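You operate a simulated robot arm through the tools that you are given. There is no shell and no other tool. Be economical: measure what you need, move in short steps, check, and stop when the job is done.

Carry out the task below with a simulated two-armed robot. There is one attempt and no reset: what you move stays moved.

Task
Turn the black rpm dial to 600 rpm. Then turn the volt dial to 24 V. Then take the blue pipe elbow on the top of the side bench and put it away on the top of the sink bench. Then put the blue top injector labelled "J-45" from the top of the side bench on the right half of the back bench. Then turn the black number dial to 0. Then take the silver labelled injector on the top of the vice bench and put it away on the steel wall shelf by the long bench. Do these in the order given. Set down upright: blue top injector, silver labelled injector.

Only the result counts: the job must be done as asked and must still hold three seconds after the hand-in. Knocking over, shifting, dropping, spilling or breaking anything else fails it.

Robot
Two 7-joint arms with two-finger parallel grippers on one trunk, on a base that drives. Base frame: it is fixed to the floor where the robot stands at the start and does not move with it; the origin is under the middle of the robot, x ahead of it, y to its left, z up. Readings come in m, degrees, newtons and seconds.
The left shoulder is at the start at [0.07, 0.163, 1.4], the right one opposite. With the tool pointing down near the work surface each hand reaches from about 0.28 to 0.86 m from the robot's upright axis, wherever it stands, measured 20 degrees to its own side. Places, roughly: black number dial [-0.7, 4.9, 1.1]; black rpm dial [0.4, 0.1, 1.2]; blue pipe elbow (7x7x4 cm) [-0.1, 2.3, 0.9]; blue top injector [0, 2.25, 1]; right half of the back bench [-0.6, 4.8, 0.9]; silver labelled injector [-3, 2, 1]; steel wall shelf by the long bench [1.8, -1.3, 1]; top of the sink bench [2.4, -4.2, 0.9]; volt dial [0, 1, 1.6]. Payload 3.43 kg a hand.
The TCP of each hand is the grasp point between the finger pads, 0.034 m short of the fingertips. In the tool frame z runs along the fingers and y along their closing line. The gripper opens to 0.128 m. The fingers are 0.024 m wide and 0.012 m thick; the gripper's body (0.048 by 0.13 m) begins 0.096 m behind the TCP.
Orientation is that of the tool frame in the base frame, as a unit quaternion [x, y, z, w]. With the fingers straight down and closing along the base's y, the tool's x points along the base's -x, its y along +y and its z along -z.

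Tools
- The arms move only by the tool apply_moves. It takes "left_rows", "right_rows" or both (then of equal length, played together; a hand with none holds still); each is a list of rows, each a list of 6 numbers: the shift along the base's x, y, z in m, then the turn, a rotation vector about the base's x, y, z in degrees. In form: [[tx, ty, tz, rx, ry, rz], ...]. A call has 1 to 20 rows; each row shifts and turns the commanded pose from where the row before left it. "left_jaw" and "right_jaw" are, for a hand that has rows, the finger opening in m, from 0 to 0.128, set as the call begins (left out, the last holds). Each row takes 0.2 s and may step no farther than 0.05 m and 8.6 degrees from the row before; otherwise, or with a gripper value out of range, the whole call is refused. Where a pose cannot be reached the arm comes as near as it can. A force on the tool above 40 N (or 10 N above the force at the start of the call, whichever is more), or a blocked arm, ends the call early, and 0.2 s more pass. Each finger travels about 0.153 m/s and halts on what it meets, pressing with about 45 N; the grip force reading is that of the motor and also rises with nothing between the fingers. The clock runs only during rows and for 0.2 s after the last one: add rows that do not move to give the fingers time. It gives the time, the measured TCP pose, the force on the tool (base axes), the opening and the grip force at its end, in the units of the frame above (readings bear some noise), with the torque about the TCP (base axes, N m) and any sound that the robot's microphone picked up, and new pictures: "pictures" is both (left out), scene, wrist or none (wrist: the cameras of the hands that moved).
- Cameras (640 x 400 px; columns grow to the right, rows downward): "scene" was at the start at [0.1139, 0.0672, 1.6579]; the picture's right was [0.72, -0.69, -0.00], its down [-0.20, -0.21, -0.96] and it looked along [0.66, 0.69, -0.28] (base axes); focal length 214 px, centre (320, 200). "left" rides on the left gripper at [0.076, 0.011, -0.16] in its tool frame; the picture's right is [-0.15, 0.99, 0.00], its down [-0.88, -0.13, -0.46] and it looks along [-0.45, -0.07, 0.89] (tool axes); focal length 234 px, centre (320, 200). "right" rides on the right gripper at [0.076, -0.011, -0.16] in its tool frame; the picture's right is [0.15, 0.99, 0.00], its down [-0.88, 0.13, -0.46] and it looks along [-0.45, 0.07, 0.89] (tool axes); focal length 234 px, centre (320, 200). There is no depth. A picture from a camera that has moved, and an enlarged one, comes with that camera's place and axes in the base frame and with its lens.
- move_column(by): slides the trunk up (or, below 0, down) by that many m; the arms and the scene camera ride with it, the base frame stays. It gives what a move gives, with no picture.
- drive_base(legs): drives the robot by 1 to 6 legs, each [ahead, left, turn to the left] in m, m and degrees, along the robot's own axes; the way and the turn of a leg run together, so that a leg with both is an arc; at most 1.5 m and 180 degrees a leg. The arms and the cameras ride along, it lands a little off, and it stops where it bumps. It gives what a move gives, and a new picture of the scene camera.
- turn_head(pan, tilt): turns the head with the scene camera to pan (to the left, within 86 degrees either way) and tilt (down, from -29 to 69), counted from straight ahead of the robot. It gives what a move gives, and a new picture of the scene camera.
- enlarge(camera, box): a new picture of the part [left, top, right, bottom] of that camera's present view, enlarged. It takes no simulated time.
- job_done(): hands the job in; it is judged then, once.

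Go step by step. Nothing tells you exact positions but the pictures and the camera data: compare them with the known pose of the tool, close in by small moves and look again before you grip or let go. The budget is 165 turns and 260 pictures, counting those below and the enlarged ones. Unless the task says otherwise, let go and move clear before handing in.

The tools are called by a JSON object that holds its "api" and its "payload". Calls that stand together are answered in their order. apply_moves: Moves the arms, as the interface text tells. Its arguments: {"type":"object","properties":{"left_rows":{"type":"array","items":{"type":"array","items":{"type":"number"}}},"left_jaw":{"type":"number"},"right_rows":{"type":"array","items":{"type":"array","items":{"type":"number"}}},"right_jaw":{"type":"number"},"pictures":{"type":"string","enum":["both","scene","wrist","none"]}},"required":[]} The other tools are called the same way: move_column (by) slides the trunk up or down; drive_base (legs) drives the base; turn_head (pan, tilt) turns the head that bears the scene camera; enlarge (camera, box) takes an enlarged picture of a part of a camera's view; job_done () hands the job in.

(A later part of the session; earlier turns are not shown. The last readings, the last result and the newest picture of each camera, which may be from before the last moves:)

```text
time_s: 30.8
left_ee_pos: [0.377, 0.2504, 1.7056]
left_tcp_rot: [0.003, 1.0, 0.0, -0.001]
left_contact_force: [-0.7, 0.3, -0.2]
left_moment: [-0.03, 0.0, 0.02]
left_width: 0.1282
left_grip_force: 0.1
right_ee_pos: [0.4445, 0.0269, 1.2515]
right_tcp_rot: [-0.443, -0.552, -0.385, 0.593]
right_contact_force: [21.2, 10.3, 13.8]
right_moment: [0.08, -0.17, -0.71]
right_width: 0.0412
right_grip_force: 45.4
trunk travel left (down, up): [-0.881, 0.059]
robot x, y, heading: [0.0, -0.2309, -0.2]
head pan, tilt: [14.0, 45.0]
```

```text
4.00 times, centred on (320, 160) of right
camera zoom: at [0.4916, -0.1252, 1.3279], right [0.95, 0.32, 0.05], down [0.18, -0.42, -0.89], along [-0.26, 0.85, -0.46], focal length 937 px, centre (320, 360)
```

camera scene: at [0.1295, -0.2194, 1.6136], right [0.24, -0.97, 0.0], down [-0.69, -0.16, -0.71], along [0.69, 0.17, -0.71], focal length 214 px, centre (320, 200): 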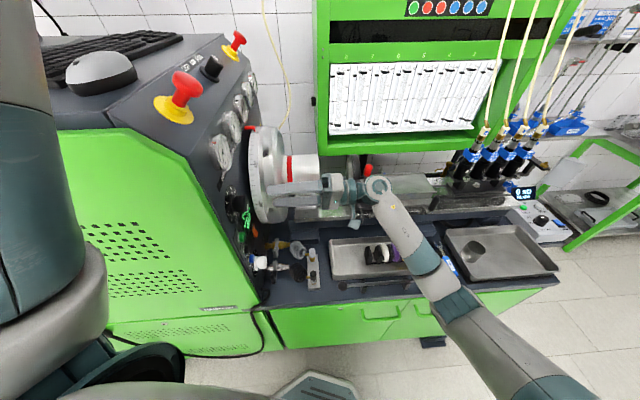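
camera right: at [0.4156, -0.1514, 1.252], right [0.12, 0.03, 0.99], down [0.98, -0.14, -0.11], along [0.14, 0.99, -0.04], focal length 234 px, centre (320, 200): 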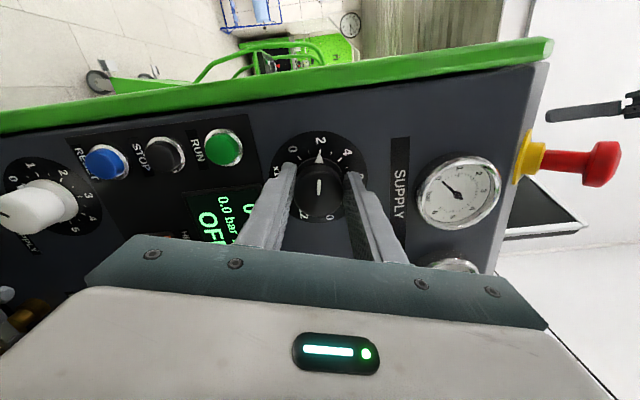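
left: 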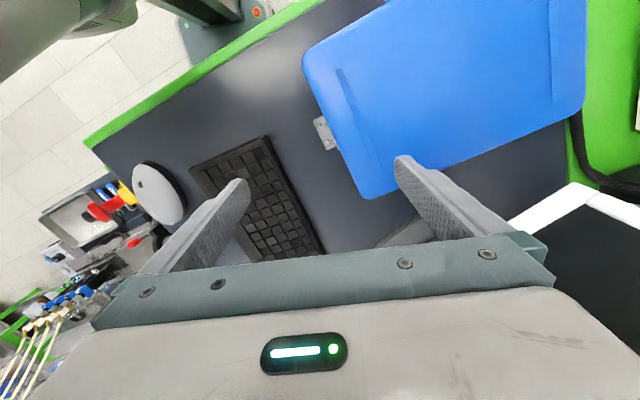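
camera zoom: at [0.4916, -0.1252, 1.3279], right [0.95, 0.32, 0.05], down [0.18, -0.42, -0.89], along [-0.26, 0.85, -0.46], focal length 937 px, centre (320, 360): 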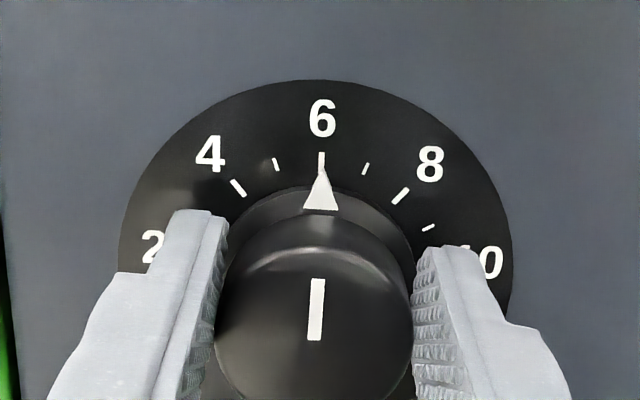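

The arrow points exactly at 6. Release and retreat along the axis.

{"api": "apply_moves", "payload": {"right_rows": [[0.003, 0, 0.002, 0, 0, 0], [0, 0, 0, 0, 0, 0]], "right_jaw": 0.075, "pictures": "none"}}

{"api": "apply_moves", "payload": {"right_rows": [[0.013, -0.038, 0, 0, 0, 0], [0.013, -0.038, 0, 0, 0, 0], [0.013, -0.038, 0, 0, 0, 0], [0, -0.045, 0, 0, 0, 0], [0, -0.045, 0.01, 0, 0, 0]], "pictures": "wrist"}}

{"api": "enlarge", "payload": {"camera": "right", "box": [240, 100, 400, 200]}}

```text
time_s: 31.4
left_ee_pos: [0.3734, 0.2508, 1.7057]
left_tcp_rot: [0.004, 1.0, 0.001, 0.0]
left_contact_force: [0.3, 0.2, 0.2]
left_moment: [0.0, 0.02, 0.01]
left_width: 0.128
left_grip_force: 0.0
right_ee_pos: [0.4416, 0.0257, 1.253]
right_tcp_rot: [-0.44, -0.555, -0.383, 0.593]
right_contact_force: [0.9, -0.9, 0.8]
right_moment: [0.02, 0.01, 0.01]
right_width: 0.0752
right_grip_force: 0.1
trunk travel left (down, up): [-0.881, 0.059]
robot x, y, heading: [0.0005, -0.233, -0.0]
head pan, tilt: [14.0, 45.0]
```

```text
time_s: 32.6
left_ee_pos: [0.3714, 0.2465, 1.7074]
left_tcp_rot: [0.004, 1.0, 0.002, 0.0]
left_contact_force: [0.6, -0.3, -0.2]
left_moment: [0.06, -0.01, 0.0]
left_width: 0.1279
left_grip_force: 0.0
right_ee_pos: [0.4787, -0.1808, 1.2643]
right_tcp_rot: [-0.439, -0.554, -0.384, 0.593]
right_contact_force: [-0.4, -0.1, 0.6]
right_moment: [0.0, -0.02, -0.02]
right_width: 0.0748
right_grip_force: 0.1
trunk travel left (down, up): [-0.881, 0.059]
robot x, y, heading: [0.0034, -0.2327, -0.4]
head pan, tilt: [14.0, 45.0]
camera right: at [0.5265, -0.3314, 1.3404], right [0.95, 0.32, 0.05], down [0.19, -0.42, -0.89], along [-0.26, 0.85, -0.46], focal length 234 px, centre (320, 200)
```

right: 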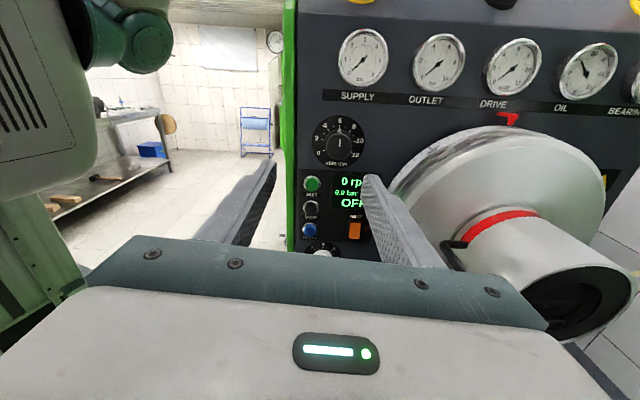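

```text
4.00 times, centred on (320, 150) of right
camera zoom: at [0.5265, -0.3314, 1.3404], right [0.95, 0.32, 0.05], down [0.19, -0.42, -0.89], along [-0.26, 0.85, -0.46], focal length 937 px, centre (320, 400)
```

zoom: 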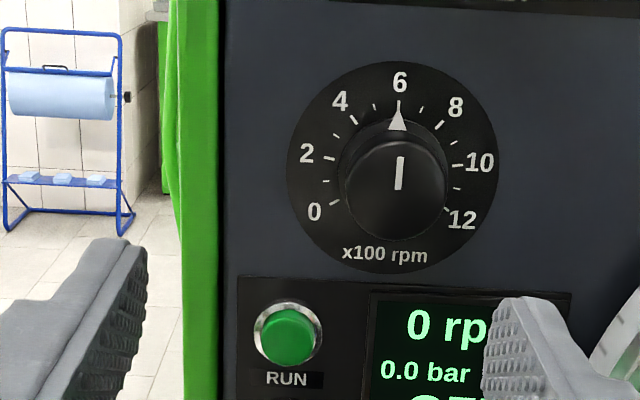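

The rpm dial is set at 6 (600 rpm). Next I'll bring the right arm back to a compact pose and look toward the volt dial on the left.

{"api": "apply_moves", "payload": {"right_rows": [[-0.02, -0.02, 0.03, 0, 0, 0], [-0.02, -0.02, 0.03, 0, 0, 0], [-0.005, 0, 0.03, -3.71, -5.73, 4.25], [-0.005, 0, 0.03, -3.71, -5.73, 4.25], [-0.005, 0, 0.03, -3.71, -5.73, 4.25], [-0.005, 0, 0.03, -3.71, -5.73, 4.25], [-0.005, 0, 0.03, -3.71, -5.73, 4.25], [-0.005, 0, 0.03, -3.71, -5.73, 4.25], [-0.005, 0, 0.03, -3.71, -5.73, 4.25], [-0.005, 0, 0.03, -3.71, -5.73, 4.25], [-0.005, 0, 0.03, -3.71, -5.73, 4.25], [-0.005, 0, 0.03, -3.71, -5.73, 4.25], [-0.005, 0, 0.03, -3.71, -5.73, 4.25], [-0.005, 0, 0.02, -3.71, -5.73, 4.25], [-0.005, 0, 0.02, -3.71, -5.73, 4.25], [-0.005, 0, 0, -3.71, -5.73, 4.25]], "pictures": "none"}}

{"api": "turn_head", "payload": {"pan": 80, "tilt": 15}}

```text
time_s: 36.0
left_ee_pos: [0.3704, 0.2504, 1.7064]
left_tcp_rot: [0.004, 1.0, 0.0, 0.001]
left_contact_force: [0.3, -0.6, 0.4]
left_moment: [0.05, -0.06, 0.02]
left_width: 0.1279
left_grip_force: 0.1
right_ee_pos: [0.369, -0.2168, 1.6947]
right_tcp_rot: [-0.001, 1.0, 0.0, 0.002]
right_contact_force: [0.0, 0.7, -0.4]
right_moment: [0.0, -0.01, 0.01]
right_width: 0.0751
right_grip_force: 0.0
trunk travel left (down, up): [-0.881, 0.059]
robot x, y, heading: [0.002, -0.2283, -0.3]
head pan, tilt: [14.0, 45.0]
```

```text
time_s: 37.4
left_ee_pos: [0.3733, 0.2497, 1.707]
left_tcp_rot: [0.004, 1.0, 0.001, 0.0]
left_contact_force: [-0.1, 0.0, -0.7]
left_moment: [0.0, -0.03, 0.0]
left_width: 0.1279
left_grip_force: 0.1
right_ee_pos: [0.3709, -0.2176, 1.695]
right_tcp_rot: [-0.001, 1.0, 0.002, -0.001]
right_contact_force: [0.1, -1.2, -0.6]
right_moment: [-0.01, 0.01, -0.02]
right_width: 0.0751
right_grip_force: 0.0
trunk travel left (down, up): [-0.881, 0.059]
robot x, y, heading: [0.0025, -0.2358, -0.2]
head pan, tilt: [80.0, 15.0]
camera scene: at [0.0671, -0.1392, 1.6603], right [0.98, -0.18, 0.0], down [-0.05, -0.26, -0.97], along [0.17, 0.95, -0.26], focal length 214 px, centre (320, 200)
```

scene: 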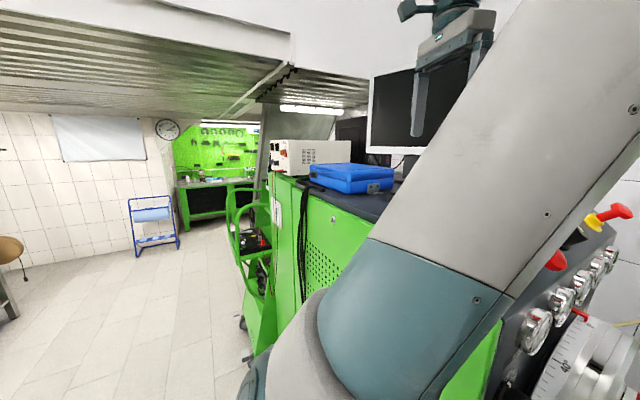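

The white power supply stands on the green cabinet ahead-left with its front facing −x. I'll drive back and to the left to face it.

{"api": "drive_base", "payload": {"legs": [[-0.6, 0, 0], [0, 1.2, 0]]}}

{"api": "turn_head", "payload": {"pan": 0, "tilt": 20}}

```text
time_s: 46.5
left_ee_pos: [-0.2252, 1.4529, 1.706]
left_tcp_rot: [0.001, 1.0, 0.001, 0.0]
left_contact_force: [0.1, 0.6, 0.4]
left_moment: [0.02, 0.02, -0.01]
left_width: 0.1278
left_grip_force: 0.2
right_ee_pos: [-0.223, 0.9864, 1.6943]
right_tcp_rot: [-0.003, 1.0, 0.001, 0.0]
right_contact_force: [0.3, 0.7, 0.0]
right_moment: [0.03, -0.01, 0.01]
right_width: 0.075
right_grip_force: 0.0
trunk travel left (down, up): [-0.881, 0.059]
robot x, y, heading: [-0.5954, 0.9746, 0.2]
head pan, tilt: [80.0, 15.0]
camera scene: at [-0.5276, 1.0624, 1.6604], right [0.98, -0.17, 0.0], down [-0.05, -0.25, -0.97], along [0.17, 0.95, -0.26], focal length 214 px, centre (320, 200)
```

scene: 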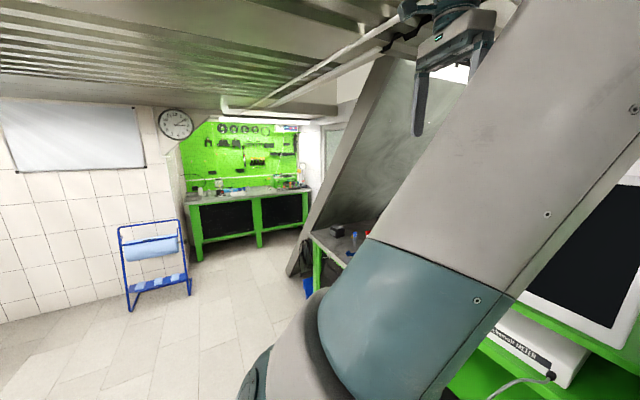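

```text
time_s: 48.0
left_ee_pos: [-0.224, 1.4552, 1.7071]
left_tcp_rot: [0.001, 1.0, 0.001, 0.0]
left_contact_force: [0.0, 0.5, -0.4]
left_moment: [-0.01, 0.04, -0.03]
left_width: 0.128
left_grip_force: 0.1
right_ee_pos: [-0.2236, 0.9876, 1.6947]
right_tcp_rot: [-0.004, 1.0, 0.001, 0.001]
right_contact_force: [0.4, -0.5, 0.4]
right_moment: [-0.02, 0.0, -0.01]
right_width: 0.075
right_grip_force: 0.0
trunk travel left (down, up): [-0.881, 0.059]
robot x, y, heading: [-0.5935, 0.9727, -0.0]
head pan, tilt: [0.0, 20.0]
camera scene: at [-0.4507, 0.972, 1.6522], right [0.0, -1.0, 0.0], down [-0.34, 0.0, -0.94], along [0.94, 0.0, -0.34], focal length 214 px, centre (320, 200)
```

scene: 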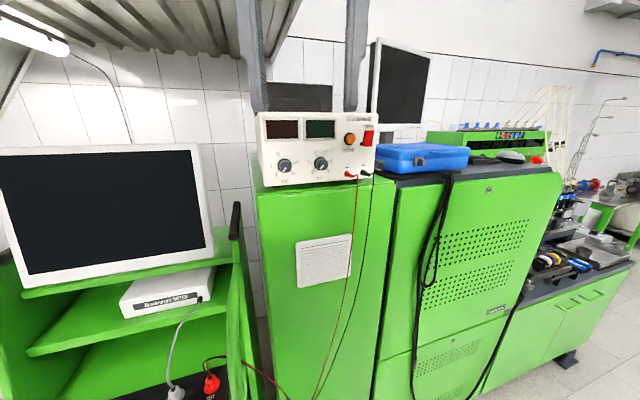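

Facing the power supply; zooming in on its dials.

{"api": "enlarge", "payload": {"camera": "scene", "box": [250, 100, 390, 190]}}

{"api": "enlarge", "payload": {"camera": "scene", "box": [265, 145, 345, 185]}}

```text
4.44 times, centred on (320, 145) of scene
camera zoom: at [-0.4507, 0.972, 1.6522], right [0.0, -1.0, 0.0], down [-0.34, 0.0, -0.94], along [0.94, 0.0, -0.34], focal length 953 px, centre (320, 444)
```

zoom: 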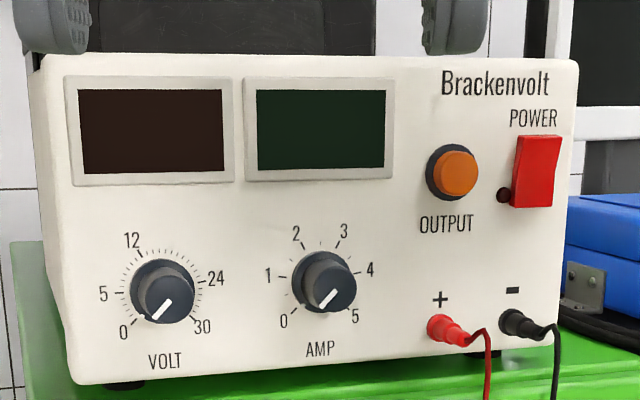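

```text
8.00 times, centred on (305, 165) of scene
camera zoom: at [-0.4507, 0.972, 1.6522], right [0.0, -1.0, 0.0], down [-0.34, 0.0, -0.94], along [0.94, 0.0, -0.34], focal length 1716 px, centre (440, 480)
```

zoom: 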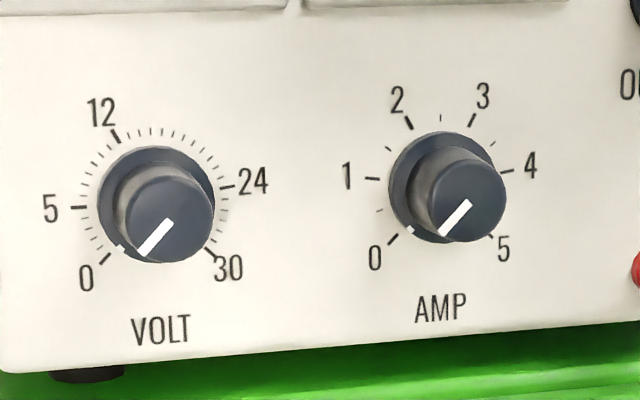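

The volt knob is at 0; 24 V is 216° clockwise (9°/V), so two grips. I'll back off a little and aim the right hand at the panel.

{"api": "drive_base", "payload": {"legs": [[-0.13, 0, 0]]}}

{"api": "apply_moves", "payload": {"right_rows": [[0.0, 0, -0.012, 0, -8.2, 0], [0, 0, -0.012, 0, -8.2, 0], [0, 0, -0.012, 0, -8.2, 0], [0, 0, -0.012, 0, -8.2, 0], [0, 0, -0.012, 0, -8.2, 0], [0, 0, -0.012, 0, -8.2, 0], [0, 0, -0.012, 0, -8.2, 0], [0, 0, -0.012, 0, -8.2, 0], [0, 0, -0.012, 0, -8.2, 0], [0, 0, -0.012, 0, -8.2, 0], [0, 0, -0.012, 0, -8, 0], [0, 0, 0, 0, 0, 6.3], [0, 0, 0, 0, 0, 6.3]]}}

```text
time_s: 49.3
left_ee_pos: [-0.3473, 1.454, 1.7051]
left_tcp_rot: [0.001, 1.0, 0.001, -0.003]
left_contact_force: [0.4, 1.0, 0.1]
left_moment: [0.01, 0.04, 0.02]
left_width: 0.1282
left_grip_force: 0.1
right_ee_pos: [-0.3465, 0.9863, 1.6941]
right_tcp_rot: [-0.003, 1.0, 0.001, -0.002]
right_contact_force: [0.3, 0.3, 0.2]
right_moment: [0.01, 0.06, 0.01]
right_width: 0.0751
right_grip_force: 0.1
trunk travel left (down, up): [-0.881, 0.059]
robot x, y, heading: [-0.7225, 0.9714, 0.1]
head pan, tilt: [0.0, 20.0]
camera scene: at [-0.5751, 0.9717, 1.6515], right [0.0, -1.0, 0.0], down [-0.35, 0.0, -0.94], along [0.94, 0.0, -0.35], focal length 214 px, centre (320, 200)
```

scene: 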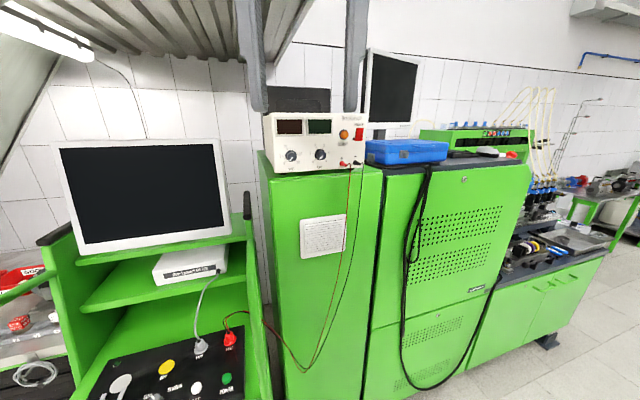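

```text
time_s: 52.1
left_ee_pos: [-0.3528, 1.4494, 1.7076]
left_tcp_rot: [0.002, 1.0, 0.003, -0.001]
left_contact_force: [0.9, -0.3, 0.0]
left_moment: [0.06, -0.01, 0.0]
left_width: 0.128
left_grip_force: 0.0
right_ee_pos: [-0.3293, 1.013, 1.5833]
right_tcp_rot: [-0.067, 0.71, 0.065, 0.697]
right_contact_force: [0.0, -0.1, -0.8]
right_moment: [-0.01, 0.0, 0.02]
right_width: 0.0749
right_grip_force: 0.0
right hand out of reach, approached as far as the arm can: row 12, 13
trunk travel left (down, up): [-0.881, 0.059]
robot x, y, heading: [-0.7224, 0.9709, -0.2]
head pan, tilt: [0.0, 20.0]
camera scene: at [-0.6208, 0.9625, 1.5816], right [-0.11, -0.99, 0.0], down [-0.94, 0.1, -0.31], along [0.31, -0.03, -0.95], focal length 214 px, centre (320, 200)
camera right: at [-0.485, 0.9734, 1.5095], right [-0.18, 0.97, -0.15], down [-0.46, 0.05, 0.89], along [0.87, 0.23, 0.43], focal length 234 px, centre (320, 200)
```

scene: 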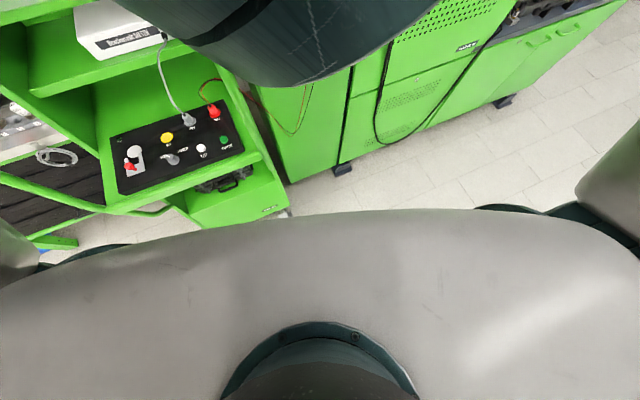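
right: 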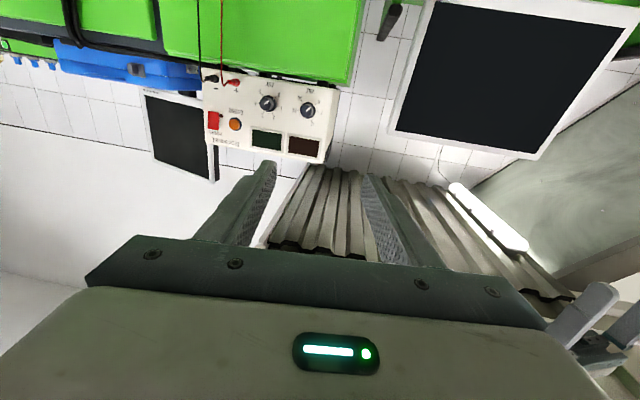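

The hand came too close to the head; I'll move it forward to a standoff before the volt knob (about [0.034, 1.049, 1.556]).

{"api": "apply_moves", "payload": {"right_rows": [[0.045, 0, -0.005, 0, 0, 0], [0.045, 0, -0.005, 0, 0, 0], [0.045, 0, -0.005, 0, 0, 0], [0.045, 0.002, -0.005, 0, -0.5, 1], [0.045, 0.003, -0.005, 0, -0.5, 1], [0, 0, 0, 0, 0, 0]]}}

{"api": "enlarge", "payload": {"camera": "right", "box": [240, 60, 400, 160]}}

```text
time_s: 53.5
left_ee_pos: [-0.3535, 1.4537, 1.7063]
left_tcp_rot: [0.002, 1.0, 0.001, -0.001]
left_contact_force: [0.2, 0.6, -0.5]
left_moment: [0.03, 0.03, -0.05]
left_width: 0.1281
left_grip_force: 0.0
right_ee_pos: [-0.1191, 1.0231, 1.5604]
right_tcp_rot: [-0.093, 0.695, 0.088, 0.708]
right_contact_force: [0.6, -1.0, 0.7]
right_moment: [0.02, 0.01, -0.02]
right_width: 0.075
right_grip_force: 0.0
trunk travel left (down, up): [-0.881, 0.059]
robot x, y, heading: [-0.7228, 0.9721, 0.2]
head pan, tilt: [0.0, 20.0]
camera scene: at [-0.5809, 0.9712, 1.6522], right [0.0, -1.0, 0.0], down [-0.34, 0.0, -0.94], along [0.94, 0.0, -0.34], focal length 214 px, centre (320, 200)
camera right: at [-0.2682, 0.9725, 1.4816], right [-0.25, 0.96, -0.16], down [-0.49, 0.01, 0.87], along [0.84, 0.29, 0.46], focal length 234 px, centre (320, 200)
```

scene: 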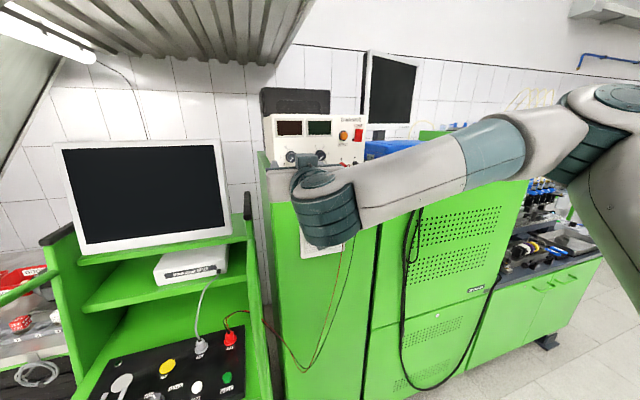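
right: 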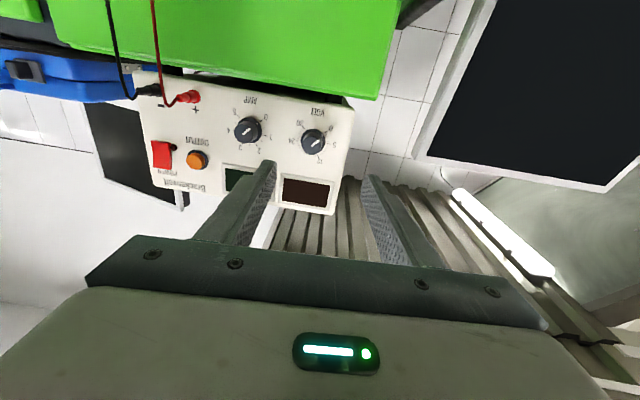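

```text
4.00 times, centred on (320, 110) of right
camera zoom: at [-0.2682, 0.9725, 1.4816], right [-0.25, 0.96, -0.16], down [-0.49, 0.01, 0.87], along [0.84, 0.29, 0.46], focal length 937 px, centre (320, 560)
```

zoom: 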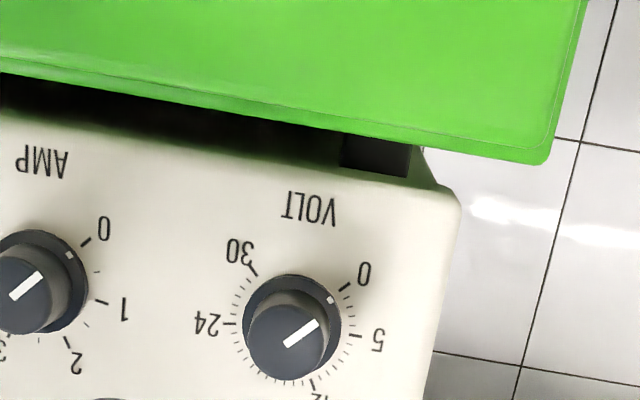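

{"api": "apply_moves", "payload": {"right_rows": [[0.0127, 0.0018, 0.0002, -7.74, -2.0, 0], [0.0127, 0.0018, 0.0002, -7.74, -2.0, 0], [0.0127, 0.0018, 0.0002, -7.74, -2.0, 0], [0.0127, 0.0018, 0.0002, -7.74, -2.0, 0], [0.0127, 0.0018, 0.0002, -7.74, -2.0, 0], [0.0127, 0.0018, 0.0002, -7.74, -2.0, 0], [0.0127, 0.0018, 0.0002, -7.74, -2.0, 0], [0, 0, 0, 0, 0, 0]], "right_jaw": 0.06, "pictures": "wrist"}}

{"api": "enlarge", "payload": {"camera": "right", "box": [240, 100, 400, 200]}}

```text
time_s: 55.3
left_ee_pos: [-0.3535, 1.4536, 1.7057]
left_tcp_rot: [0.001, 1.0, 0.001, -0.001]
left_contact_force: [0.5, -0.2, 0.3]
left_moment: [-0.03, -0.01, -0.02]
left_width: 0.1282
left_grip_force: 0.1
right_ee_pos: [-0.0277, 1.0358, 1.5622]
right_tcp_rot: [-0.414, 0.571, -0.25, 0.664]
right_contact_force: [-0.4, 0.4, -0.2]
right_moment: [-0.01, 0.0, 0.01]
right_width: 0.06
right_grip_force: 0.1
trunk travel left (down, up): [-0.881, 0.059]
robot x, y, heading: [-0.7262, 0.9717, 0.2]
head pan, tilt: [0.0, 20.0]
camera right: at [-0.162, 0.9276, 1.5291], right [-0.11, 0.41, -0.91], down [-0.65, 0.66, 0.37], along [0.75, 0.63, 0.2], focal length 234 px, centre (320, 200)
```

right: 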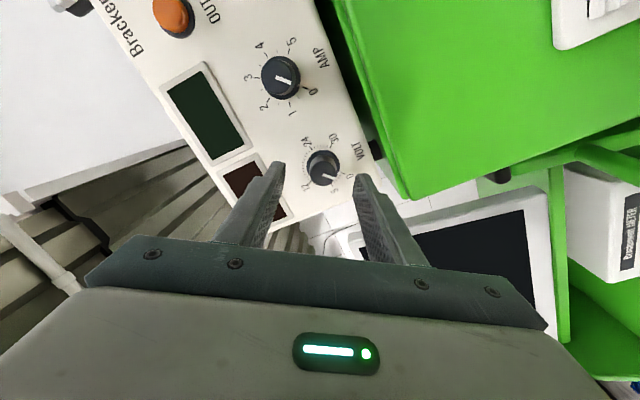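

```text
4.00 times, centred on (320, 150) of right
camera zoom: at [-0.162, 0.9276, 1.5291], right [-0.11, 0.41, -0.91], down [-0.65, 0.66, 0.37], along [0.75, 0.63, 0.2], focal length 937 px, centre (320, 400)
```

zoom: 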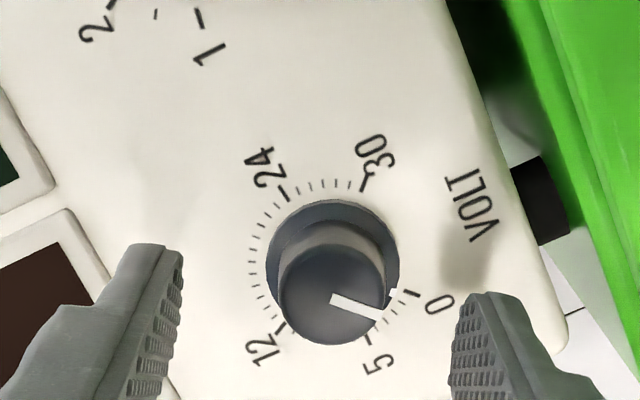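

{"api": "apply_moves", "payload": {"right_rows": [[0.0095, 0.0025, -0.0005, 0, 0, 0], [0.009, 0.0025, -0.0005, 0, 0, 0], [0.009, 0.0025, -0.0005, 0, 0, 0], [0, 0, 0, 0, 0, 0]], "pictures": "none"}}

{"api": "enlarge", "payload": {"camera": "right", "box": [240, 120, 400, 220]}}

{"api": "enlarge", "payload": {"camera": "scene", "box": [260, 120, 360, 190]}}

```text
time_s: 56.3
left_ee_pos: [-0.3555, 1.4532, 1.7067]
left_tcp_rot: [0.001, 1.0, 0.002, 0.0]
left_contact_force: [-0.1, 0.7, -0.2]
left_moment: [0.0, -0.01, -0.04]
left_width: 0.1279
left_grip_force: 0.0
right_ee_pos: [-0.0025, 1.0422, 1.5636]
right_tcp_rot: [-0.412, 0.571, -0.249, 0.664]
right_contact_force: [-2.8, -1.4, -1.1]
right_moment: [-0.05, 0.1, 0.09]
right_width: 0.0594
right_grip_force: 0.0
trunk travel left (down, up): [-0.881, 0.059]
robot x, y, heading: [-0.7264, 0.9705, 0.3]
head pan, tilt: [0.0, 20.0]
```

```text
4.00 times, centred on (320, 170) of right
camera zoom: at [-0.1362, 0.9345, 1.5291], right [-0.11, 0.41, -0.91], down [-0.66, 0.66, 0.37], along [0.75, 0.63, 0.2], focal length 937 px, centre (320, 320)
```

zoom: 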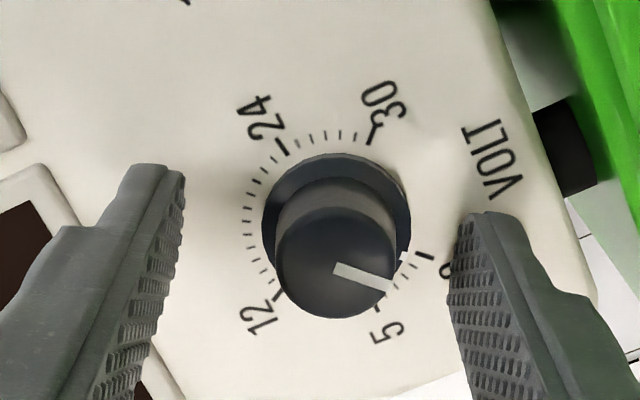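

```text
5.71 times, centred on (310, 155) of scene
camera zoom: at [-0.582, 0.9708, 1.6523], right [0.0, -1.0, 0.0], down [-0.34, 0.0, -0.94], along [0.94, 0.0, -0.34], focal length 1226 px, centre (377, 457)
```

zoom: 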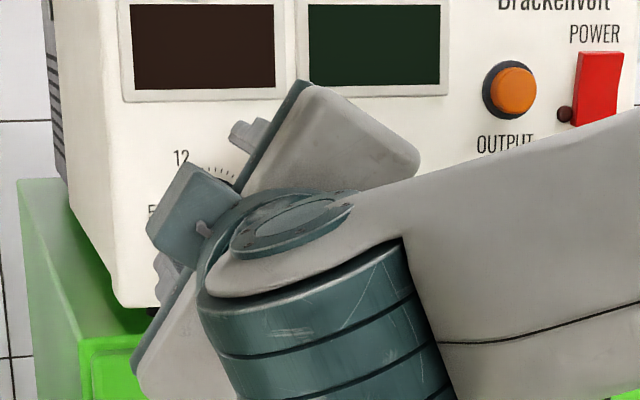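

Fingertips just graze the panel. Back off 5 mm, recentre slightly, then close gently on the knob.

{"api": "apply_moves", "payload": {"right_rows": [[-0.005, 0.0, -0.0015, 0, 0, 0], [0, 0.0005, -0.0015, 0, 0, 0], [0, 0, 0, 0, 0, 0]], "pictures": "none"}}

{"api": "apply_moves", "payload": {"right_rows": [[0, 0, 0, 0, 0, 0], [0, 0, 0, 0, 0, 0], [0, 0, 0, 0, 0, 0]], "right_jaw": 0.015, "pictures": "none"}}

{"api": "enlarge", "payload": {"camera": "right", "box": [240, 120, 400, 220]}}

```text
time_s: 57.1
left_ee_pos: [-0.3537, 1.4544, 1.7066]
left_tcp_rot: [0.0, 1.0, 0.001, -0.001]
left_contact_force: [0.2, 0.0, 0.0]
left_moment: [-0.02, -0.01, 0.0]
left_width: 0.1277
left_grip_force: 0.1
right_ee_pos: [-0.005, 1.0447, 1.5601]
right_tcp_rot: [-0.413, 0.572, -0.248, 0.664]
right_contact_force: [-0.2, 0.1, 0.0]
right_moment: [-0.01, 0.02, 0.02]
right_width: 0.0601
right_grip_force: 0.0
trunk travel left (down, up): [-0.881, 0.059]
robot x, y, heading: [-0.7215, 0.9767, -0.1]
head pan, tilt: [0.0, 20.0]
```

```text
time_s: 57.9
left_ee_pos: [-0.3551, 1.4537, 1.7072]
left_tcp_rot: [0.002, 1.0, 0.002, 0.001]
left_contact_force: [0.2, 0.6, -0.4]
left_moment: [0.02, 0.02, 0.0]
left_width: 0.1281
left_grip_force: 0.0
right_ee_pos: [-0.0054, 1.0443, 1.5607]
right_tcp_rot: [-0.412, 0.571, -0.249, 0.665]
right_contact_force: [-3.7, -1.1, 1.3]
right_moment: [-0.02, 0.01, -0.02]
right_width: 0.0264
right_grip_force: 45.0
trunk travel left (down, up): [-0.881, 0.059]
robot x, y, heading: [-0.7258, 0.973, 0.2]
head pan, tilt: [0.0, 20.0]
```

```text
4.00 times, centred on (320, 170) of right
camera zoom: at [-0.1413, 0.935, 1.5261], right [-0.11, 0.41, -0.91], down [-0.66, 0.66, 0.37], along [0.75, 0.63, 0.2], focal length 937 px, centre (320, 320)
```

zoom: 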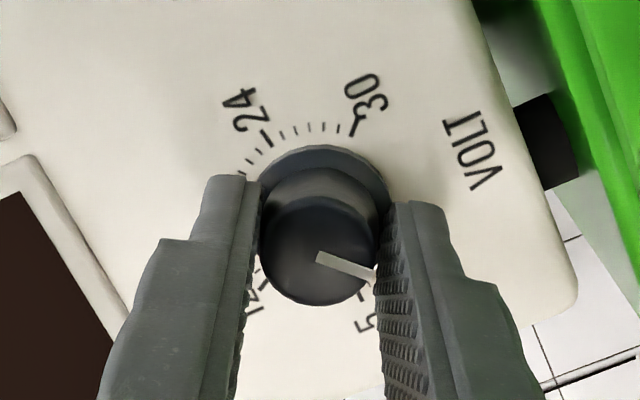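

Gripped at 26 mm with little force. Turning the first 56° clockwise.

{"api": "apply_moves", "payload": {"right_rows": [[0, 0, 0, 7.74, 2.0, 0], [0, 0, 0, 7.74, 2.0, 0], [0, 0, 0, 7.74, 2.0, 0], [0, 0, 0, 7.74, 2.0, 0], [0, 0, 0, 7.74, 2.0, 0], [0, 0, 0, 7.74, 2.0, 0], [0, 0, 0, 7.74, 2.0, 0], [0, 0, 0, 0, 0, 0]], "pictures": "none"}}

{"api": "enlarge", "payload": {"camera": "right", "box": [240, 120, 400, 220]}}

```text
time_s: 59.7
left_ee_pos: [-0.3556, 1.4521, 1.7069]
left_tcp_rot: [0.001, 1.0, 0.002, 0.0]
left_contact_force: [0.8, -0.3, 0.5]
left_moment: [0.04, -0.01, 0.01]
left_width: 0.1279
left_grip_force: 0.1
right_ee_pos: [-0.0083, 1.0422, 1.5606]
right_tcp_rot: [-0.091, 0.695, 0.089, 0.708]
right_contact_force: [0.0, -3.9, 9.9]
right_moment: [0.12, -0.38, 0.1]
right_width: 0.0255
right_grip_force: 45.0
trunk travel left (down, up): [-0.881, 0.059]
robot x, y, heading: [-0.7207, 0.9705, 0.1]
head pan, tilt: [0.0, 20.0]
```

```text
4.00 times, centred on (320, 170) of right
camera zoom: at [-0.1569, 0.9919, 1.4816], right [-0.25, 0.96, -0.15], down [-0.49, 0.01, 0.87], along [0.84, 0.29, 0.47], focal length 937 px, centre (320, 320)
```

zoom: 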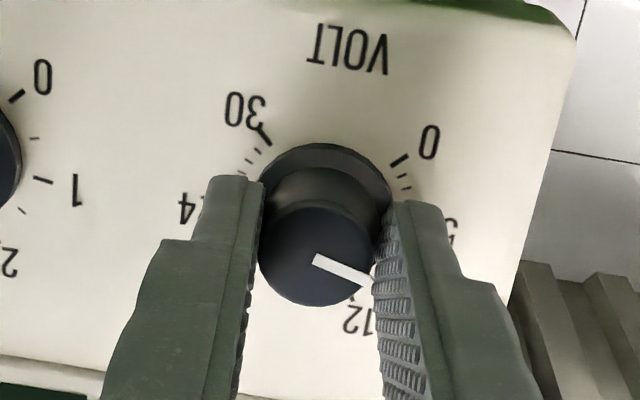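

Following well. Continuing another 56°.

{"api": "apply_moves", "payload": {"right_rows": [[0, 0, 0.001, 7.74, 2.0, 0], [0, 0, 0.001, 7.74, 2.0, 0], [0, 0, 0, 7.74, 2.0, 0], [0, 0, 0, 7.74, 2.0, 0], [0, 0, 0, 7.74, 2.0, 0], [0, 0, 0, 7.74, 2.0, 0], [0, 0, 0, 7.74, 2.0, 0], [0, 0, 0, 0, 0, 0]], "pictures": "none"}}

{"api": "enlarge", "payload": {"camera": "right", "box": [240, 120, 400, 220]}}

```text
time_s: 61.5
left_ee_pos: [-0.3547, 1.4516, 1.7068]
left_tcp_rot: [0.003, 1.0, 0.001, 0.0]
left_contact_force: [-0.4, 0.1, 0.6]
left_moment: [-0.02, -0.01, 0.02]
left_width: 0.1279
left_grip_force: 0.1
right_ee_pos: [-0.0073, 1.0421, 1.5602]
right_tcp_rot: [0.251, 0.657, 0.405, 0.584]
right_contact_force: [-11.9, -9.7, -13.8]
right_moment: [-0.21, 0.66, 0.19]
right_width: 0.0256
right_grip_force: 44.5
trunk travel left (down, up): [-0.881, 0.059]
robot x, y, heading: [-0.7224, 0.9719, 0.2]
head pan, tilt: [0.0, 20.0]
```

```text
4.00 times, centred on (320, 170) of right
camera zoom: at [-0.1747, 1.059, 1.5063], right [-0.17, 0.66, 0.73], down [-0.29, -0.74, 0.6], along [0.94, -0.11, 0.32], focal length 937 px, centre (320, 320)
```

zoom: 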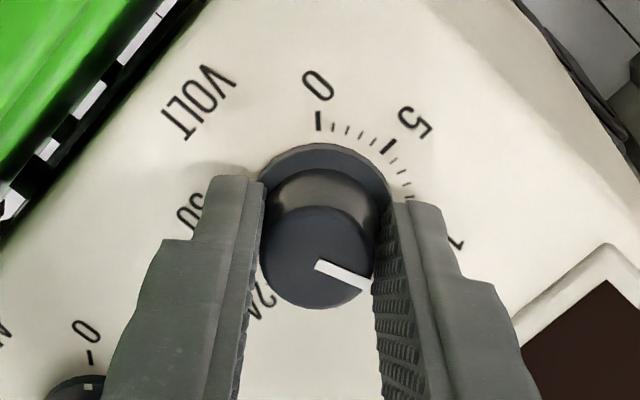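

112° done (~12.4 V). Release, roll the open hand back 112°, and regrip.

{"api": "apply_moves", "payload": {"right_rows": [[0, 0, 0, 0, 0, 0], [-0.005, -0.0013, 0, 0, 0, 0], [-0.005, -0.0013, 0, -7.74, -2.0, 0], [0, 0, 0, -7.74, -2.0, 0], [0, 0, 0, -7.74, -2.0, 0], [0, 0, 0, -7.74, -2.0, 0], [0, 0, 0, -7.74, -2.0, 0], [0, 0, 0, -7.74, -2.0, 0], [0, 0, 0, -7.74, -2.0, 0], [0, 0, 0, -7.74, -2.0, 0], [0, 0, 0, -7.74, -2.0, 0], [0, 0, 0, -7.74, -2.0, 0], [0, 0, 0, -7.74, -2.0, 0], [0, 0, 0, -7.74, -2.0, 0], [0, 0, 0, -7.74, -2.0, 0], [0, 0, 0, -7.74, -2.0, 0], [0, 0, 0, 0, 0, 0]], "right_jaw": 0.06, "pictures": "none"}}

{"api": "enlarge", "payload": {"camera": "right", "box": [240, 120, 400, 220]}}

```text
time_s: 65.1
left_ee_pos: [-0.3539, 1.454, 1.7056]
left_tcp_rot: [0.001, 1.0, 0.002, -0.001]
left_contact_force: [-0.2, -0.4, 0.2]
left_moment: [-0.01, 0.0, 0.06]
left_width: 0.1281
left_grip_force: 0.1
right_ee_pos: [-0.0162, 1.0426, 1.5613]
right_tcp_rot: [-0.414, 0.57, -0.25, 0.664]
right_contact_force: [-0.2, 0.7, 0.5]
right_moment: [0.03, 0.0, 0.01]
right_width: 0.0597
right_grip_force: 0.1
trunk travel left (down, up): [-0.881, 0.059]
robot x, y, heading: [-0.7212, 0.9707, 0.2]
head pan, tilt: [0.0, 20.0]
```

```text
4.00 times, centred on (320, 170) of right
camera zoom: at [-0.1505, 0.9337, 1.5272], right [-0.11, 0.41, -0.91], down [-0.66, 0.66, 0.37], along [0.75, 0.63, 0.2], focal length 937 px, centre (320, 320)
```

zoom: 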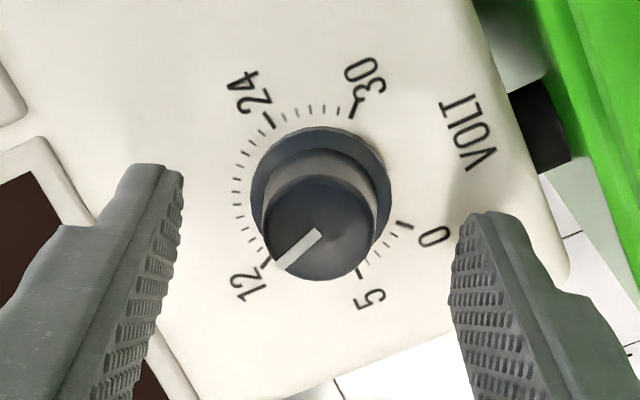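

{"api": "apply_moves", "payload": {"right_rows": [[0.005, 0.001, 0, 0, 0, 0], [0.005, 0.001, 0, 0, 0, 0], [0, 0, 0, 0, 0, 0]], "pictures": "none"}}

{"api": "apply_moves", "payload": {"right_rows": [[0, 0, 0, 0, 0, 0], [0, 0, 0, 0, 0, 0], [0, 0, 0, 7.74, 2.0, 0], [0, 0, 0, 7.74, 2.0, 0], [0, 0, 0, 7.74, 2.0, 0], [0, 0, 0, 7.74, 2.0, 0], [0, 0, 0, 7.74, 2.0, 0], [0, 0, 0, 7.74, 2.0, 0], [0, 0, 0, 7.74, 2.0, 0], [0, 0, 0, 7.74, 2.0, 0], [0, 0, 0, 7.74, 2.0, 0], [0, 0, 0, 0, 0, 0]], "right_jaw": 0.015, "pictures": "none"}}

{"api": "enlarge", "payload": {"camera": "right", "box": [240, 120, 400, 220]}}

```text
time_s: 65.9
left_ee_pos: [-0.3541, 1.4534, 1.7058]
left_tcp_rot: [0.001, 1.0, 0.001, -0.001]
left_contact_force: [-0.1, 0.2, 0.2]
left_moment: [0.0, -0.01, -0.03]
left_width: 0.1279
left_grip_force: 0.1
right_ee_pos: [-0.0049, 1.044, 1.5607]
right_tcp_rot: [-0.414, 0.571, -0.248, 0.664]
right_contact_force: [0.8, -1.0, -0.2]
right_moment: [-0.03, 0.01, 0.01]
right_width: 0.06
right_grip_force: 0.1
trunk travel left (down, up): [-0.881, 0.059]
robot x, y, heading: [-0.7245, 0.9724, 0.1]
head pan, tilt: [0.0, 20.0]
```

```text
time_s: 68.5
left_ee_pos: [-0.3552, 1.4535, 1.7062]
left_tcp_rot: [0.001, 1.0, 0.002, -0.001]
left_contact_force: [-0.9, -0.4, -0.6]
left_moment: [-0.02, 0.01, 0.02]
left_width: 0.128
left_grip_force: 0.0
right_ee_pos: [-0.0084, 1.0408, 1.5617]
right_tcp_rot: [0.008, 0.701, 0.184, 0.689]
right_contact_force: [-8.0, -5.4, -4.3]
right_moment: [-0.08, 0.22, 0.18]
right_width: 0.0255
right_grip_force: 44.3
trunk travel left (down, up): [-0.881, 0.059]
robot x, y, heading: [-0.724, 0.9753, 0.3]
head pan, tilt: [0.0, 20.0]
```

```text
4.00 times, centred on (320, 170) of right
camera zoom: at [-0.1626, 1.0125, 1.4827], right [-0.25, 0.96, 0.13], down [-0.43, -0.23, 0.88], along [0.87, 0.16, 0.47], focal length 937 px, centre (320, 320)
```

zoom: 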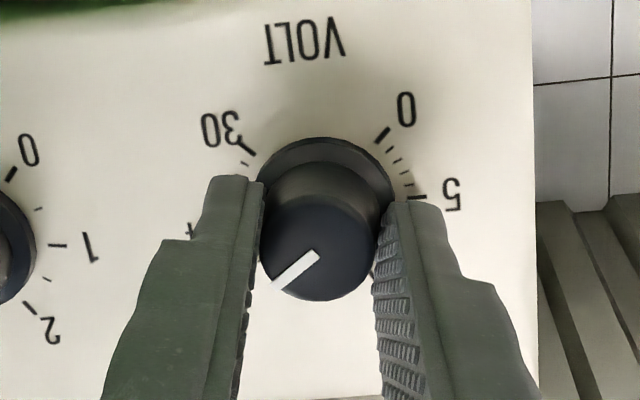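

Turned 184°; four more 8° steps to 216°.

{"api": "apply_moves", "payload": {"right_rows": [[0, 0, 0, 7.74, 2.0, 0], [0, 0, 0, 7.74, 2.0, 0], [0, 0, 0, 7.74, 2.0, 0], [0, 0, 0, 7.74, 2.0, 0], [0, 0, 0, 0, 0, 0]], "pictures": "none"}}

{"api": "apply_moves", "payload": {"right_rows": [[0, 0, 0, 0, 0, 0], [0, 0, 0, 0, 0, 0]], "right_jaw": 0.06, "pictures": "none"}}

{"api": "apply_moves", "payload": {"right_rows": [[-0.04, -0.01, 0, 0, 0, 0], [-0.04, -0.01, 0, 0, 0, 0], [0, 0, 0, 0, 0, 0]], "pictures": "none"}}

{"api": "enlarge", "payload": {"camera": "right", "box": [240, 90, 400, 190]}}

```text
time_s: 69.7
left_ee_pos: [-0.3551, 1.4511, 1.7073]
left_tcp_rot: [0.001, 1.0, 0.001, 0.0]
left_contact_force: [-0.4, 0.1, 0.2]
left_moment: [-0.01, 0.03, 0.02]
left_width: 0.1279
left_grip_force: 0.0
right_ee_pos: [-0.0067, 1.0402, 1.5614]
right_tcp_rot: [0.205, 0.672, 0.364, 0.611]
right_contact_force: [-9.9, -10.2, -8.8]
right_moment: [-0.17, 0.52, 0.26]
right_width: 0.0254
right_grip_force: 44.7
trunk travel left (down, up): [-0.881, 0.059]
robot x, y, heading: [-0.725, 0.9684, -0.1]
head pan, tilt: [0.0, 20.0]
```

```text
time_s: 70.3
left_ee_pos: [-0.3541, 1.4539, 1.7059]
left_tcp_rot: [0.002, 1.0, 0.001, -0.002]
left_contact_force: [0.3, 0.4, 0.2]
left_moment: [-0.01, 0.0, 0.01]
left_width: 0.1277
left_grip_force: 0.1
right_ee_pos: [-0.0064, 1.0435, 1.5611]
right_tcp_rot: [0.203, 0.672, 0.363, 0.612]
right_contact_force: [0.2, -0.1, 0.4]
right_moment: [0.01, -0.02, 0.02]
right_width: 0.0601
right_grip_force: 0.0
trunk travel left (down, up): [-0.881, 0.059]
robot x, y, heading: [-0.7236, 0.9737, -0.1]
head pan, tilt: [0.0, 20.0]
```

```text
time_s: 71.1
left_ee_pos: [-0.3528, 1.4542, 1.7054]
left_tcp_rot: [0.001, 1.0, 0.0, -0.001]
left_contact_force: [0.6, 0.4, 0.1]
left_moment: [-0.02, -0.01, 0.03]
left_width: 0.1281
left_grip_force: 0.1
right_ee_pos: [-0.0859, 1.0241, 1.5606]
right_tcp_rot: [0.204, 0.673, 0.363, 0.611]
right_contact_force: [0.0, 0.3, 1.2]
right_moment: [-0.02, -0.01, -0.02]
right_width: 0.0602
right_grip_force: 0.0
trunk travel left (down, up): [-0.881, 0.059]
robot x, y, heading: [-0.7209, 0.9723, -0.2]
head pan, tilt: [0.0, 20.0]
```

```text
4.00 times, centred on (320, 140) of right
camera zoom: at [-0.251, 1.033, 1.4984], right [-0.19, 0.75, 0.63], down [-0.32, -0.66, 0.69], along [0.93, -0.07, 0.36], focal length 937 px, centre (320, 440)
```

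zoom: 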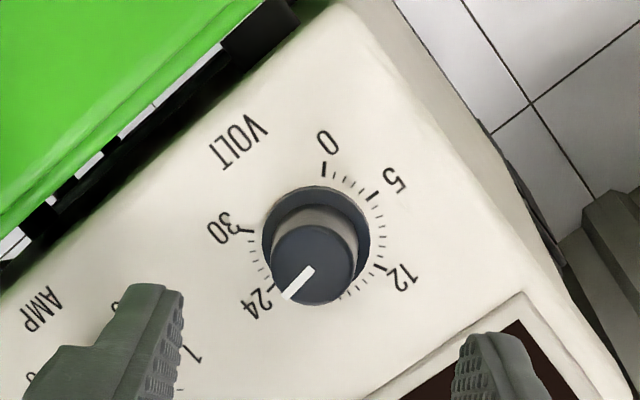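

Looks about 24; I'll clear the arm from the scene camera's view to verify.

{"api": "apply_moves", "payload": {"right_rows": [[-0.02, -0.045, 0, 0, 0, 0], [-0.02, -0.045, 0, 0, 0, 0], [0, -0.045, -0.02, 0, 0, 0], [0, -0.045, -0.02, 0, 0, 0], [0, -0.045, -0.02, 0, 0, 0]], "pictures": "none"}}

{"api": "enlarge", "payload": {"camera": "scene", "box": [265, 135, 325, 175]}}

```text
time_s: 72.3
left_ee_pos: [-0.3559, 1.4506, 1.7095]
left_tcp_rot: [0.001, 1.0, 0.003, -0.001]
left_contact_force: [0.1, -1.0, -0.1]
left_moment: [0.05, -0.02, -0.02]
left_width: 0.1284
left_grip_force: 0.1
right_ee_pos: [-0.127, 0.7932, 1.5012]
right_tcp_rot: [0.203, 0.672, 0.365, 0.612]
right_contact_force: [-0.9, -0.5, 0.4]
right_moment: [-0.02, -0.02, 0.08]
right_width: 0.06
right_grip_force: 0.0
trunk travel left (down, up): [-0.881, 0.059]
robot x, y, heading: [-0.7232, 0.9736, -0.1]
head pan, tilt: [0.0, 20.0]
```

```text
10.00 times, centred on (295, 155) of scene
camera zoom: at [-0.5827, 0.967, 1.6525], right [0.0, -1.0, 0.0], down [-0.34, 0.0, -0.94], along [0.94, 0.0, -0.34], focal length 2145 px, centre (570, 650)
```

zoom: 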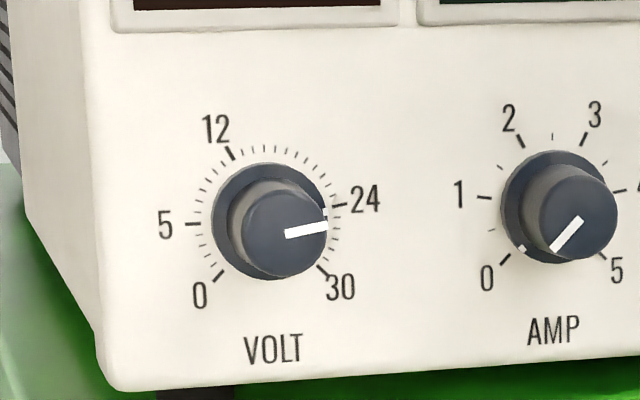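

Index dot sits on 24. Now I fold the right arm back down-pointing and look left toward the side bench.

{"api": "apply_moves", "payload": {"right_rows": [[-0.018, 0, 0.015, -3.93, 6.58, 2.18], [-0.018, 0, 0.015, -3.93, 6.58, 2.18], [-0.018, 0, 0.015, -3.93, 6.58, 2.18], [-0.018, 0, 0.015, -3.93, 6.58, 2.18], [-0.018, 0, 0.015, -3.93, 6.58, 2.18], [-0.018, 0, 0.015, -3.93, 6.58, 2.18], [-0.018, 0, 0.015, -3.93, 6.58, 2.18], [-0.018, 0, 0.015, -3.93, 6.58, 2.18], [-0.018, 0, 0.015, -3.93, 6.58, 2.18], [-0.018, 0, 0.015, -3.93, 6.58, 2.18], [-0.018, 0, 0.015, -3.93, 6.58, 2.18], [-0.018, 0, 0.015, -3.93, 6.58, 2.18]], "pictures": "none"}}

{"api": "drive_base", "payload": {"legs": [[-0.15, 0, 0], [0, 1.2, 0]]}}

{"api": "turn_head", "payload": {"pan": 10, "tilt": 35}}

```text
time_s: 74.9
left_ee_pos: [-0.3582, 1.4562, 1.7065]
left_tcp_rot: [0.001, 1.0, -0.001, 0.001]
left_contact_force: [-0.3, 0.1, 0.4]
left_moment: [-0.01, -0.05, 0.02]
left_width: 0.128
left_grip_force: 0.0
right_ee_pos: [-0.3457, 0.8005, 1.6812]
right_tcp_rot: [-0.002, 1.0, -0.001, 0.001]
right_contact_force: [0.3, 0.5, 1.3]
right_moment: [0.02, -0.02, 0.0]
right_width: 0.0599
right_grip_force: 0.0
trunk travel left (down, up): [-0.881, 0.059]
robot x, y, heading: [-0.7207, 0.9736, -0.2]
head pan, tilt: [0.0, 20.0]
```

```text
time_s: 81.8
left_ee_pos: [-0.4941, 2.6279, 1.707]
left_tcp_rot: [0.005, 1.0, 0.002, -0.001]
left_contact_force: [-0.6, -0.1, 0.1]
left_moment: [0.0, 0.03, 0.03]
left_width: 0.1282
left_grip_force: 0.1
right_ee_pos: [-0.4886, 1.9722, 1.6803]
right_tcp_rot: [0.003, 1.0, -0.001, 0.001]
right_contact_force: [-0.6, 0.6, -0.2]
right_moment: [0.05, 0.02, 0.0]
right_width: 0.0598
right_grip_force: 0.1
trunk travel left (down, up): [-0.881, 0.059]
robot x, y, heading: [-0.8709, 2.1483, -0.4]
head pan, tilt: [0.0, 20.0]
camera scene: at [-0.7256, 2.1472, 1.6522], right [-0.01, -1.0, 0.0], down [-0.34, 0.0, -0.94], along [0.94, -0.01, -0.34], focal length 214 px, centre (320, 200)
```

scene: 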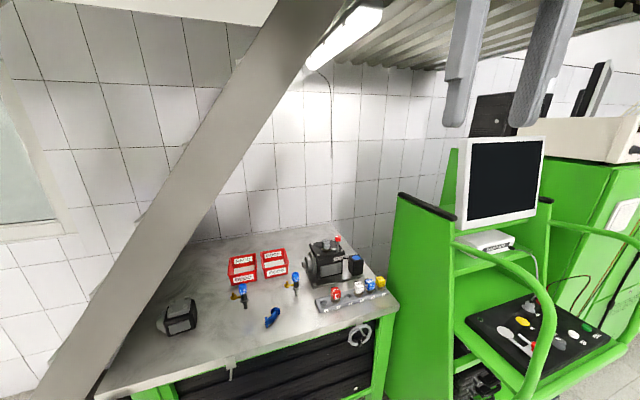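

```text
time_s: 82.6
left_ee_pos: [-0.4962, 2.6294, 1.7051]
left_tcp_rot: [0.005, 1.0, 0.001, -0.001]
left_contact_force: [-0.4, 0.4, 0.1]
left_moment: [0.02, -0.03, 0.03]
left_width: 0.1281
left_grip_force: 0.0
right_ee_pos: [-0.4879, 1.9734, 1.6806]
right_tcp_rot: [0.002, 1.0, -0.002, -0.001]
right_contact_force: [0.7, 0.1, -0.2]
right_moment: [-0.04, 0.03, -0.02]
right_width: 0.0598
right_grip_force: 0.1
trunk travel left (down, up): [-0.881, 0.059]
robot x, y, heading: [-0.865, 2.1503, -0.6]
head pan, tilt: [10.0, 35.0]
camera scene: at [-0.7319, 2.1637, 1.6284], right [0.17, -0.99, 0.0], down [-0.57, -0.1, -0.82], along [0.81, 0.14, -0.57], focal length 214 px, centre (320, 200)
```

scene: 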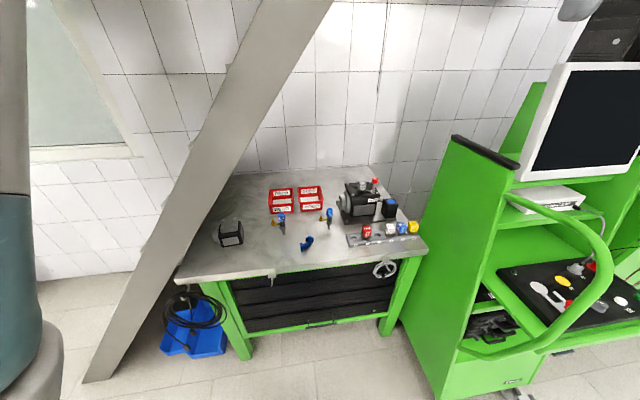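

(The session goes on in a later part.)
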